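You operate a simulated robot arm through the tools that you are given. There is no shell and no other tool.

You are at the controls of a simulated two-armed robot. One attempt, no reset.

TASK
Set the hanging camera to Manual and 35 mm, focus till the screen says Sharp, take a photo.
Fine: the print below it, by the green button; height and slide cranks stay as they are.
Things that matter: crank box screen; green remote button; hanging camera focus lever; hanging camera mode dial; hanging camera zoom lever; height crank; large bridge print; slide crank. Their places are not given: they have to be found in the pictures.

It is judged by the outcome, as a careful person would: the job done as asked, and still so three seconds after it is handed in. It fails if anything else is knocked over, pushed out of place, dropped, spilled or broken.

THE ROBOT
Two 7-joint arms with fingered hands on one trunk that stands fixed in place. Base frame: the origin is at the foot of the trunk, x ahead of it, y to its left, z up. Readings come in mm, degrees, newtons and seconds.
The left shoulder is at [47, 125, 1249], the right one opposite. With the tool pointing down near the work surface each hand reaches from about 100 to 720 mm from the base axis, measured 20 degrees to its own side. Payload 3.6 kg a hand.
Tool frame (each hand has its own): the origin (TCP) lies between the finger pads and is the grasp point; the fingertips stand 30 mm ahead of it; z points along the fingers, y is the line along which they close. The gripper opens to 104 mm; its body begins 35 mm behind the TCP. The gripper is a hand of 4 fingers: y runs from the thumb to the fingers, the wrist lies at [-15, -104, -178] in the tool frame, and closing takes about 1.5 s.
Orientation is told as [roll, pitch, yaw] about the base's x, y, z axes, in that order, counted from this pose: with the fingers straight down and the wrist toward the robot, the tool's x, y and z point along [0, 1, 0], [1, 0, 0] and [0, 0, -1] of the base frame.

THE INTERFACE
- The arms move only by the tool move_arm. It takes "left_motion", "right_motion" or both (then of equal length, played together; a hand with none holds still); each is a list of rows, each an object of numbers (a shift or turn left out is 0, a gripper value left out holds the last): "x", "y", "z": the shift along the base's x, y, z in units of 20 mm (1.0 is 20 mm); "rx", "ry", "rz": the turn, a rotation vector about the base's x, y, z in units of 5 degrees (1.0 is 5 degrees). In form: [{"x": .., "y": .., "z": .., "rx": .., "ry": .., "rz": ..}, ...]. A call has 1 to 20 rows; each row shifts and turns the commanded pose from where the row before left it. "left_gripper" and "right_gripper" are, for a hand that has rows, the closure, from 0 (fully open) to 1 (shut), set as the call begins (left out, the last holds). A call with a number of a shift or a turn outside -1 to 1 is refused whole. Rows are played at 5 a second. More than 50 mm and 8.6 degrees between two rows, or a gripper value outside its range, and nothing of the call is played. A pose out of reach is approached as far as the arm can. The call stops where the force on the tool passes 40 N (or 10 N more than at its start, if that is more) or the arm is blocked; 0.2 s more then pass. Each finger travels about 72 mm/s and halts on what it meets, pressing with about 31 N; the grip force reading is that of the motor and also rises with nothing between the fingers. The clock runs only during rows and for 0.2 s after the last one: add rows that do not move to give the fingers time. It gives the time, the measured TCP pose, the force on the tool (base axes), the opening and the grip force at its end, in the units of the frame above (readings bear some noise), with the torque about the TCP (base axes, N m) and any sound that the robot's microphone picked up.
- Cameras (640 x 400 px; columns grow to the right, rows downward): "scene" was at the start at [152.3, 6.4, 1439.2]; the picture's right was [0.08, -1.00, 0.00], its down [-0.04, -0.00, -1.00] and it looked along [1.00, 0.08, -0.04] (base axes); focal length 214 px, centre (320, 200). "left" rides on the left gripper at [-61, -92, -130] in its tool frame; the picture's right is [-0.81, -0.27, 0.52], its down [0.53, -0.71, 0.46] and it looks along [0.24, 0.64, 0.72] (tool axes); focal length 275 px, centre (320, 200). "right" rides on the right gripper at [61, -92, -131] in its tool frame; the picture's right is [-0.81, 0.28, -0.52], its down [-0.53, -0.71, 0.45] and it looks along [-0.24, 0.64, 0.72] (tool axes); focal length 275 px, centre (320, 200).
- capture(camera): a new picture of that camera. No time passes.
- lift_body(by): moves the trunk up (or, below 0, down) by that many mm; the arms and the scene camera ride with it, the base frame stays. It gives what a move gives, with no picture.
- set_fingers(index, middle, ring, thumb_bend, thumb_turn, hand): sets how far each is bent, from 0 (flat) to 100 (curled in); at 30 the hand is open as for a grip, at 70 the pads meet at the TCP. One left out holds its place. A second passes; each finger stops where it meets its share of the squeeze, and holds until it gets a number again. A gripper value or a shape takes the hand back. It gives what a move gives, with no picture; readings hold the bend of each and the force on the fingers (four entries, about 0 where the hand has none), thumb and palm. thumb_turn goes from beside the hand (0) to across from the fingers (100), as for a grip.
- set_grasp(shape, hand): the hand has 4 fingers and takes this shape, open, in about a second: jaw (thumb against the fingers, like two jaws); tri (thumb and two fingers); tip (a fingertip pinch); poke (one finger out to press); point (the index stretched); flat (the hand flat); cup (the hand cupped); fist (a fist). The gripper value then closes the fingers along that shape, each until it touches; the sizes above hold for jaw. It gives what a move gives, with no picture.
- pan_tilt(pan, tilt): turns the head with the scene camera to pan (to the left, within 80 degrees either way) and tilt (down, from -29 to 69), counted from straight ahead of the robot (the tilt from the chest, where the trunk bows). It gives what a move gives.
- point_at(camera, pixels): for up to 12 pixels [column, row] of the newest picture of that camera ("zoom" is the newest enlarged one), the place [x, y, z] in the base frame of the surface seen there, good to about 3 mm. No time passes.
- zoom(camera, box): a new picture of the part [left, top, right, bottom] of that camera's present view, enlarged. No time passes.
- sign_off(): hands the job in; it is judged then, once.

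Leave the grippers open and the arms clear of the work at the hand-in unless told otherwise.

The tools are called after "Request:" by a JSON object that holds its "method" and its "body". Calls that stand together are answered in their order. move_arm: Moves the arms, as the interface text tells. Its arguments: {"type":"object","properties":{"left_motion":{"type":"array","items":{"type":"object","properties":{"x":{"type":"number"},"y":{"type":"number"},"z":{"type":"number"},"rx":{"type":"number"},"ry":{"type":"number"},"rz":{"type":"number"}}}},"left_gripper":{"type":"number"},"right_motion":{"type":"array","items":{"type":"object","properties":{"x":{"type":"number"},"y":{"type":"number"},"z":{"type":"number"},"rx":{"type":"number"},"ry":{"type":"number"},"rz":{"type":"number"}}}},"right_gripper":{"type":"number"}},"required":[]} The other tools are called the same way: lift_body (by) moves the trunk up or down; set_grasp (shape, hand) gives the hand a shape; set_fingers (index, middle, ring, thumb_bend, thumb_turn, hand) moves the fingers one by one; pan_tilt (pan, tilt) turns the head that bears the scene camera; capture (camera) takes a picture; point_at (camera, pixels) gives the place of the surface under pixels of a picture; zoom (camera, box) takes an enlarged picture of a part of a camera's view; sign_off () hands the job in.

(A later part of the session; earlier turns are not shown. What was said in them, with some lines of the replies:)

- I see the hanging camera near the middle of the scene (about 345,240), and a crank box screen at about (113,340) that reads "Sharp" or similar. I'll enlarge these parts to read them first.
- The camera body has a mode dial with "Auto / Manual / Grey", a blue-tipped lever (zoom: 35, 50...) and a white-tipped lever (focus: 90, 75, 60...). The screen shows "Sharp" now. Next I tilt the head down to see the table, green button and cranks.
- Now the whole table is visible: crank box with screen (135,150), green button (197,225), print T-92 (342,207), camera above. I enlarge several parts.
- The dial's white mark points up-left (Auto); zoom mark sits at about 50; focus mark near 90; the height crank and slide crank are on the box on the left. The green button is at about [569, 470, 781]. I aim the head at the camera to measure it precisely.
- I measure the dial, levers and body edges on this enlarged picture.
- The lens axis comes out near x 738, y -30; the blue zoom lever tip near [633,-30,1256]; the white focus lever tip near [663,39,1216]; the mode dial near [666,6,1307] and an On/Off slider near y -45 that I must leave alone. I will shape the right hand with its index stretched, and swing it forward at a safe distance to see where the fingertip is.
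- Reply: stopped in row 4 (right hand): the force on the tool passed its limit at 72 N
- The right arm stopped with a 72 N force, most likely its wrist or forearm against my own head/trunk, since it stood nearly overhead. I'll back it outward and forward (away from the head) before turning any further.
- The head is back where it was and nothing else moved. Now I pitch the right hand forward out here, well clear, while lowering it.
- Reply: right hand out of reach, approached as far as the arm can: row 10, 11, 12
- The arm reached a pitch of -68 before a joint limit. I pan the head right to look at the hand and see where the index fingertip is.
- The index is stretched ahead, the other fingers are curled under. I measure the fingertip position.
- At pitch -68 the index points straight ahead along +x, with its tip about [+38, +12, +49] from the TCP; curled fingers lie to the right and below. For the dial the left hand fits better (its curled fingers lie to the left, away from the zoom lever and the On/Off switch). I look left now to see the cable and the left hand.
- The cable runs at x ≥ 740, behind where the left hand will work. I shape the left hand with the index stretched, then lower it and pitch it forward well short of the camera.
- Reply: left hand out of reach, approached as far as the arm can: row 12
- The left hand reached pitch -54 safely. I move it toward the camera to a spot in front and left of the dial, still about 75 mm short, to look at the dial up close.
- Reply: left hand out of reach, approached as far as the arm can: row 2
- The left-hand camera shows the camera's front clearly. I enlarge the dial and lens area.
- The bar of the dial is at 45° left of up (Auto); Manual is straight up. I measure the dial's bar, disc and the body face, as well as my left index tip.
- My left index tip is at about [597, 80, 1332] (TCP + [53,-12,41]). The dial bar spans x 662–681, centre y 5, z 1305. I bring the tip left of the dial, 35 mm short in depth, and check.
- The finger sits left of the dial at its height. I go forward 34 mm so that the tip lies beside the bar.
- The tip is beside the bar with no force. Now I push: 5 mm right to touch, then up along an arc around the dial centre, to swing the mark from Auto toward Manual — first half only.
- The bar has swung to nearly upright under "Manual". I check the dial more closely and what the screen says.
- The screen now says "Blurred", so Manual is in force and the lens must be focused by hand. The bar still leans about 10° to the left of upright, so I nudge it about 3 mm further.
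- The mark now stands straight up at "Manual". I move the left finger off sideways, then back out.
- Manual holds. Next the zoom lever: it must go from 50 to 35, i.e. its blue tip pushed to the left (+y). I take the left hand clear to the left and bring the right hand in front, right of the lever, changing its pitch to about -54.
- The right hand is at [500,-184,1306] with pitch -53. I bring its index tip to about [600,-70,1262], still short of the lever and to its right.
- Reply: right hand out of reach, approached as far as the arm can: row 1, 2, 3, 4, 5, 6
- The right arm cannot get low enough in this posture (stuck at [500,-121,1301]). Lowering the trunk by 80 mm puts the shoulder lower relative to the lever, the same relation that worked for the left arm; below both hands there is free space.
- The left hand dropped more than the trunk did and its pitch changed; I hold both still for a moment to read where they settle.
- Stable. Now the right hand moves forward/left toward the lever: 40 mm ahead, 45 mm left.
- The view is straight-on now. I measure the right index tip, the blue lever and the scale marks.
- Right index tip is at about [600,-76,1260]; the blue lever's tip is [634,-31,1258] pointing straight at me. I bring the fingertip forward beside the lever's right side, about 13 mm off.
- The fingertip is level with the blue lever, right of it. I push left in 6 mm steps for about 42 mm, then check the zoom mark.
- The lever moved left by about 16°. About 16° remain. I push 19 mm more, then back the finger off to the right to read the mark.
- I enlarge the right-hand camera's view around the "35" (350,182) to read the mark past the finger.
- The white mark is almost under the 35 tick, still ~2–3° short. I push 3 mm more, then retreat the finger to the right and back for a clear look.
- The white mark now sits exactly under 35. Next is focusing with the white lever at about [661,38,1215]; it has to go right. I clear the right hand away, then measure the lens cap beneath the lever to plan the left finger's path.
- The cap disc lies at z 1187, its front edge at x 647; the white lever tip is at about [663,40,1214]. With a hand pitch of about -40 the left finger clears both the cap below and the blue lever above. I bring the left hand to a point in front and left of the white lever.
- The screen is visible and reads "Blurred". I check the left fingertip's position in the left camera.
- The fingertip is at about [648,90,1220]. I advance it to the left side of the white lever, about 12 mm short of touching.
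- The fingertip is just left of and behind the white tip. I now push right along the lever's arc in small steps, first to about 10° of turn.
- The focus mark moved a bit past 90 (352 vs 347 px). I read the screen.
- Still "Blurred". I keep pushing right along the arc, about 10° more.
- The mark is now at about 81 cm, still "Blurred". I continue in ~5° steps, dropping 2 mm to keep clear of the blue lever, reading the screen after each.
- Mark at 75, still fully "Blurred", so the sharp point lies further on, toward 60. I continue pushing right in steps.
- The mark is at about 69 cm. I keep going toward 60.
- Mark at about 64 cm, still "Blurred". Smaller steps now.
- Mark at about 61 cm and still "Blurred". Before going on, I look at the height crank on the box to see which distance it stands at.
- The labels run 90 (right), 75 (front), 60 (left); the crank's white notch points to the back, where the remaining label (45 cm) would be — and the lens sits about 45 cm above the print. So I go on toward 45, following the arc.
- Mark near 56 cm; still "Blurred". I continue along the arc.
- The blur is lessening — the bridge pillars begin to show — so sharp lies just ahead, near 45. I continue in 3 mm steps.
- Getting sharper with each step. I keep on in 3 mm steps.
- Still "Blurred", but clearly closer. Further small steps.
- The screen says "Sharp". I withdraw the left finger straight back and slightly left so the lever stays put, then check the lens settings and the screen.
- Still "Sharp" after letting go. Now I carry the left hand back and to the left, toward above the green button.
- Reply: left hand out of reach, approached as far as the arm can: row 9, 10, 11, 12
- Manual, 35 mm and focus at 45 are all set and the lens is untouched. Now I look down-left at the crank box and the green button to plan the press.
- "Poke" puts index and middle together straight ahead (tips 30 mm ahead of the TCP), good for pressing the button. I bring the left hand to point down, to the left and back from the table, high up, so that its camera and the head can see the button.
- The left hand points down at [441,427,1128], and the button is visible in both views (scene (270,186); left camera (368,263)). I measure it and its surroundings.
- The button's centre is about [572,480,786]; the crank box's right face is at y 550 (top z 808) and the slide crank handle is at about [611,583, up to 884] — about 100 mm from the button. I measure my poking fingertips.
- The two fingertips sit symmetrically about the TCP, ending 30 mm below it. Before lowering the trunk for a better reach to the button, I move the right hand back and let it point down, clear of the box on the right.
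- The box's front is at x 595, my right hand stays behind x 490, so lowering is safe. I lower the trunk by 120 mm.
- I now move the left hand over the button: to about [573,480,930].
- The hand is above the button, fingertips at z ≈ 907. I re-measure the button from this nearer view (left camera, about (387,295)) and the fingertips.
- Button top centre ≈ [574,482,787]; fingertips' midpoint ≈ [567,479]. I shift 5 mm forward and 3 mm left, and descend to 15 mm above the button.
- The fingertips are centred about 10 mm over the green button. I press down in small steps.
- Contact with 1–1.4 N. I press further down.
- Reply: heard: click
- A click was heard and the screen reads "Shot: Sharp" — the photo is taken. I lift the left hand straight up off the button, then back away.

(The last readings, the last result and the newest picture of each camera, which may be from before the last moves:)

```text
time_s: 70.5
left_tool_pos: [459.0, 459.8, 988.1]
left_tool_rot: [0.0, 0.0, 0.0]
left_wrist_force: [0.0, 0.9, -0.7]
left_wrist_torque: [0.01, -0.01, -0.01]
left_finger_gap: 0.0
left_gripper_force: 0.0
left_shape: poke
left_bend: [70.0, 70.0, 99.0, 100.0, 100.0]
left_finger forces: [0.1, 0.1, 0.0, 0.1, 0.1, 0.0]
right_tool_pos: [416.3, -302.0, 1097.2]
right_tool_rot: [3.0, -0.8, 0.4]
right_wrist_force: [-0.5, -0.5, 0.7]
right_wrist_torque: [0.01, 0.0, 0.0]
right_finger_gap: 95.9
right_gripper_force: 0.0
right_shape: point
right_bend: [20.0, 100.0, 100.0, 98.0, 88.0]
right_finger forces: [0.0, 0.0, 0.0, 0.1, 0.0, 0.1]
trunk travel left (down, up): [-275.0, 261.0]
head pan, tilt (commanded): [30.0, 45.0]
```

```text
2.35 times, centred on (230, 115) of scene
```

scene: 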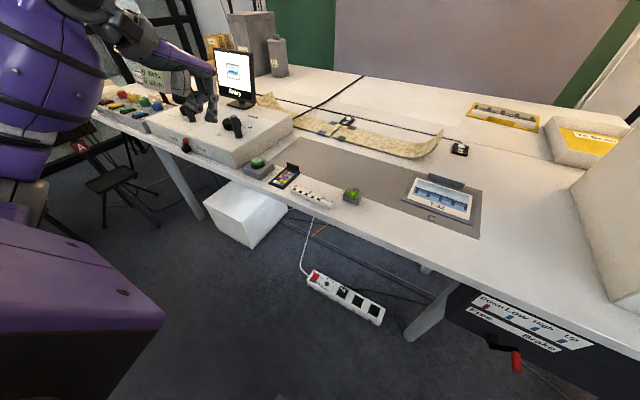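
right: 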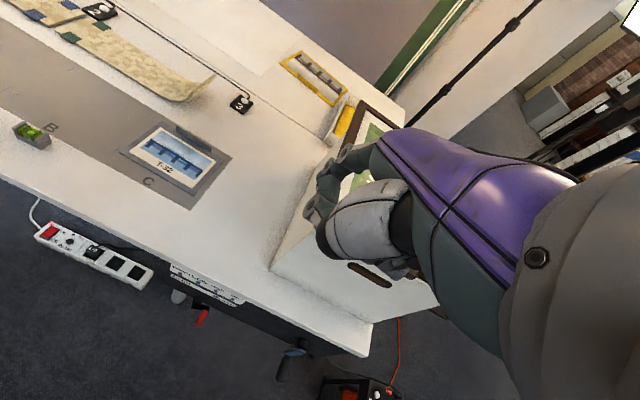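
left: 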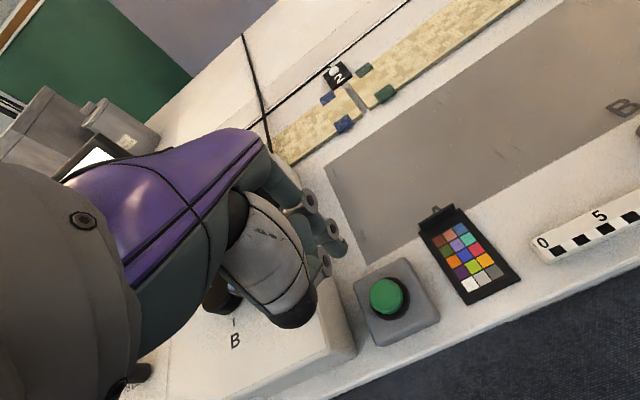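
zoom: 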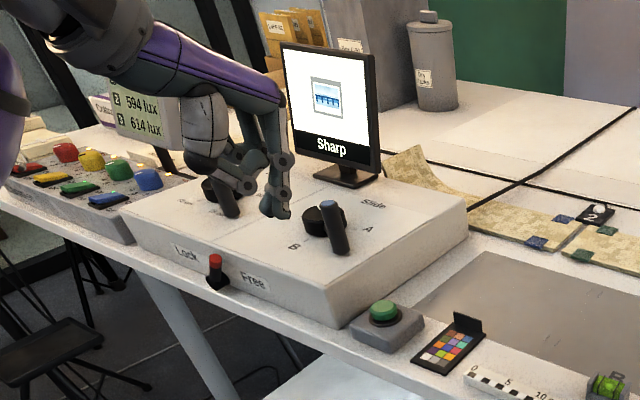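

The screen is back to "Sharp", everything on the table stands as before. I move the left hand a bit further back, open both hands, and make a last check of the camera settings, screen and cranks.

Request:
{"method": "move_arm", "body": {"left_motion": [{"x": -0.7, "z": 0.7}, {"x": -0.7, "z": 0.7}, {"x": -0.7, "z": 0.7}, {"x": -0.7, "z": 0.7}]}}

Request:
{"method": "set_grasp", "body": {"hand": "left", "shape": "jaw"}}

Request:
{"method": "set_grasp", "body": {"hand": "right", "shape": "jaw"}}

Request:
{"method": "pan_tilt", "body": {"pan": 12, "tilt": 6}}

Request:
{"method": "capture", "body": {"camera": "scene"}}

```text
time_s: 71.5
left_tool_pos: [404.3, 459.4, 1044.6]
left_tool_rot: [0.1, 0.2, 0.0]
left_wrist_force: [0.7, -0.8, 0.8]
left_wrist_torque: [0.01, -0.01, -0.01]
left_finger_gap: 0.0
left_gripper_force: 0.0
left_shape: poke
left_bend: [70.0, 70.0, 99.0, 100.0, 100.0]
left_finger forces: [0.0, 0.0, 0.0, 0.0, 0.0, 0.0]
right_tool_pos: [417.1, -301.3, 1096.9]
right_tool_rot: [3.0, -0.6, 0.5]
right_wrist_force: [0.0, -0.4, 1.4]
right_wrist_torque: [0.0, -0.05, 0.01]
right_finger_gap: 96.0
right_gripper_force: 0.0
right_shape: point
right_bend: [20.0, 100.0, 100.0, 98.0, 88.0]
right_finger forces: [0.0, 0.0, 0.1, 0.1, 0.0, 0.0]
trunk travel left (down, up): [-275.0, 261.0]
head pan, tilt (commanded): [30.0, 45.0]
```

```text
time_s: 72.4
left_tool_pos: [404.2, 459.0, 1045.2]
left_tool_rot: [0.0, 0.0, -0.1]
left_wrist_force: [0.8, -0.4, -0.2]
left_wrist_torque: [0.03, -0.02, -0.01]
left_finger_gap: 103.9
left_gripper_force: 0.0
left_shape: jaw
left_bend: [30.0, 30.0, 30.0, 30.0, 98.0]
left_finger forces: [0.0, 0.0, 0.0, 0.0, 0.0, 0.0]
right_tool_pos: [417.1, -302.0, 1096.3]
right_tool_rot: [3.0, -0.7, 0.6]
right_wrist_force: [-0.7, 0.6, -0.1]
right_wrist_torque: [0.01, -0.01, 0.02]
right_finger_gap: 96.0
right_gripper_force: 0.1
right_shape: point
right_bend: [20.0, 100.0, 100.0, 98.0, 88.0]
right_finger forces: [0.0, 0.0, 0.0, 0.0, 0.1, 0.1]
trunk travel left (down, up): [-275.0, 261.0]
head pan, tilt (commanded): [30.0, 45.0]
```

```text
time_s: 73.3
left_tool_pos: [403.1, 460.2, 1043.7]
left_tool_rot: [0.0, 0.0, 0.0]
left_wrist_force: [-0.5, -0.5, 0.3]
left_wrist_torque: [0.02, 0.02, 0.0]
left_finger_gap: 104.0
left_gripper_force: 0.0
left_shape: jaw
left_bend: [30.0, 30.0, 30.0, 30.0, 98.0]
left_finger forces: [0.1, 0.0, 0.1, 0.0, 0.0, 0.0]
right_tool_pos: [416.4, -301.3, 1098.0]
right_tool_rot: [3.0, -0.5, 0.5]
right_wrist_force: [-0.7, 0.1, 0.1]
right_wrist_torque: [0.0, 0.04, 0.0]
right_finger_gap: 103.5
right_gripper_force: 0.1
right_shape: jaw
right_bend: [30.0, 30.0, 30.0, 30.0, 97.0]
right_finger forces: [0.1, 0.1, 0.0, 0.0, 0.0, 0.0]
trunk travel left (down, up): [-275.0, 261.0]
head pan, tilt (commanded): [30.0, 45.0]
```

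```text
time_s: 74.3
left_tool_pos: [403.4, 460.0, 1044.3]
left_tool_rot: [0.0, 0.0, 0.0]
left_wrist_force: [-0.4, -0.7, 0.0]
left_wrist_torque: [0.02, -0.06, 0.01]
left_finger_gap: 103.8
left_gripper_force: 0.1
left_shape: jaw
left_bend: [30.0, 30.0, 30.0, 30.0, 98.0]
left_finger forces: [0.0, 0.0, 0.0, 0.0, 0.0, 0.0]
right_tool_pos: [416.8, -302.0, 1097.2]
right_tool_rot: [3.0, -0.5, 0.5]
right_wrist_force: [-0.2, 0.7, 0.4]
right_wrist_torque: [0.03, 0.04, -0.01]
right_finger_gap: 103.7
right_gripper_force: 0.1
right_shape: jaw
right_bend: [30.0, 30.0, 30.0, 30.0, 97.0]
right_finger forces: [0.0, 0.0, 0.0, 0.1, 0.0, 0.0]
trunk travel left (down, up): [-275.0, 261.0]
head pan, tilt (commanded): [12.0, 6.0]
```

```text
taken
```

scene: 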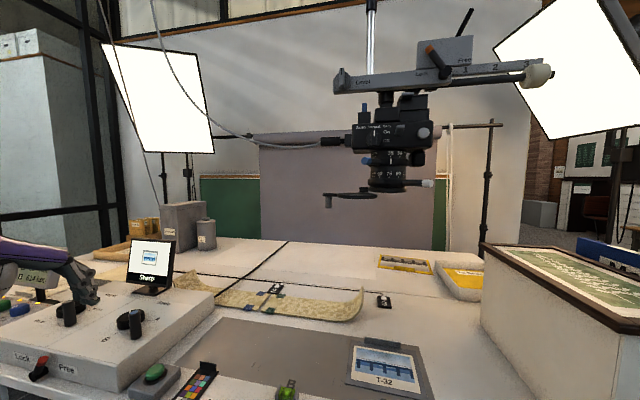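

Request:
{"method": "zoom", "body": {"camera": "scene", "box": [320, 80, 450, 220]}}

Request:
{"method": "zoom", "body": {"camera": "scene", "box": [10, 220, 220, 390]}}

Request:
{"method": "zoom", "body": {"camera": "scene", "box": [310, 10, 570, 110]}}

```text
2.86 times, centred on (385, 150) of scene
```

zoom: 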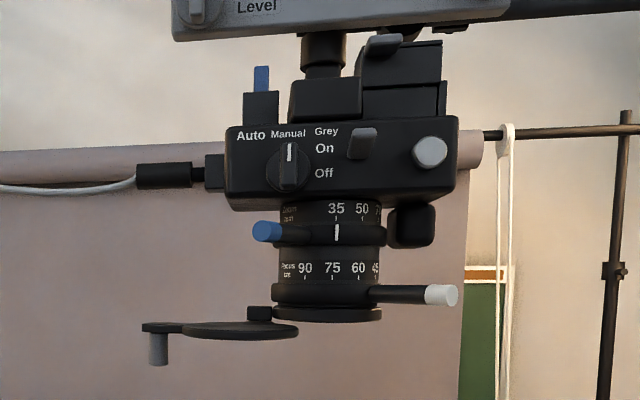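

```text
2.35 times, centred on (115, 305) of scene
```

zoom: 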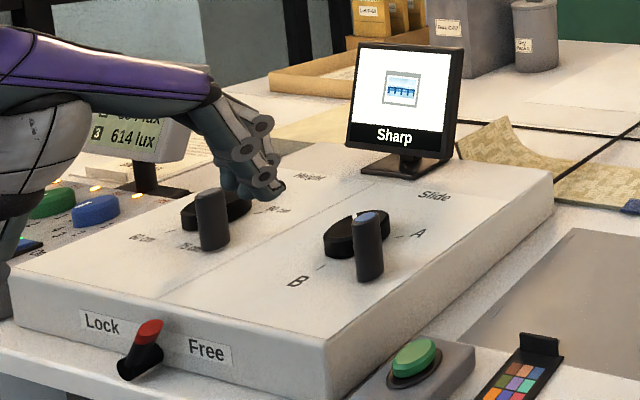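

```text
2.46 times, centred on (440, 60) of scene
```

zoom: 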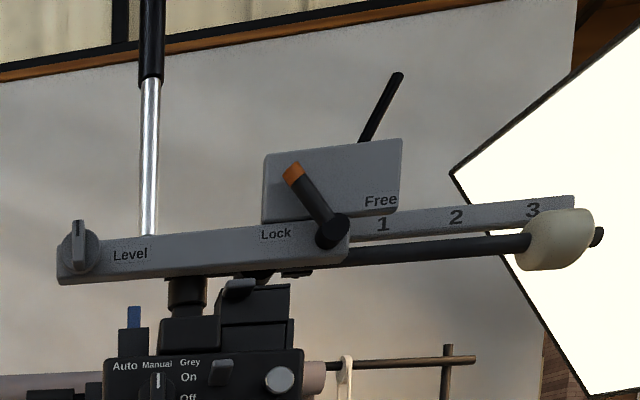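

Final check: the dial points at Manual, the zoom mark is at 35 and focus is at 45. The screen reads "Sharp", and the shot was confirmed as "Shot: Sharp". The cranks, print and other items stand as they were. Both hands are open and clear, so I hand the job in.

Request:
{"method": "sign_off", "body": {}}

```text
The job is handed in.
```

The photo is taken. The hanging camera is on Manual at 35 mm, and it was focused until the screen said "Sharp". When I pressed the green button I heard a click and the screen read "Shot: Sharp".

- **Focus:** it came sharp near the 45 cm mark, which fits the lens sitting about 45 cm above the print.
- **Left alone:** I did not touch the height crank, the slide crank or the bridge print. The On/Off switch and lens cap look the same as before.
- **One contact along the way:** early on, the right arm stopped on a 72 N contact, which I think was with the robot's own head. The head view returned to where it was and nothing on the table moved.

At hand-in both hands were open and back from the table, and the screen still read "Sharp".
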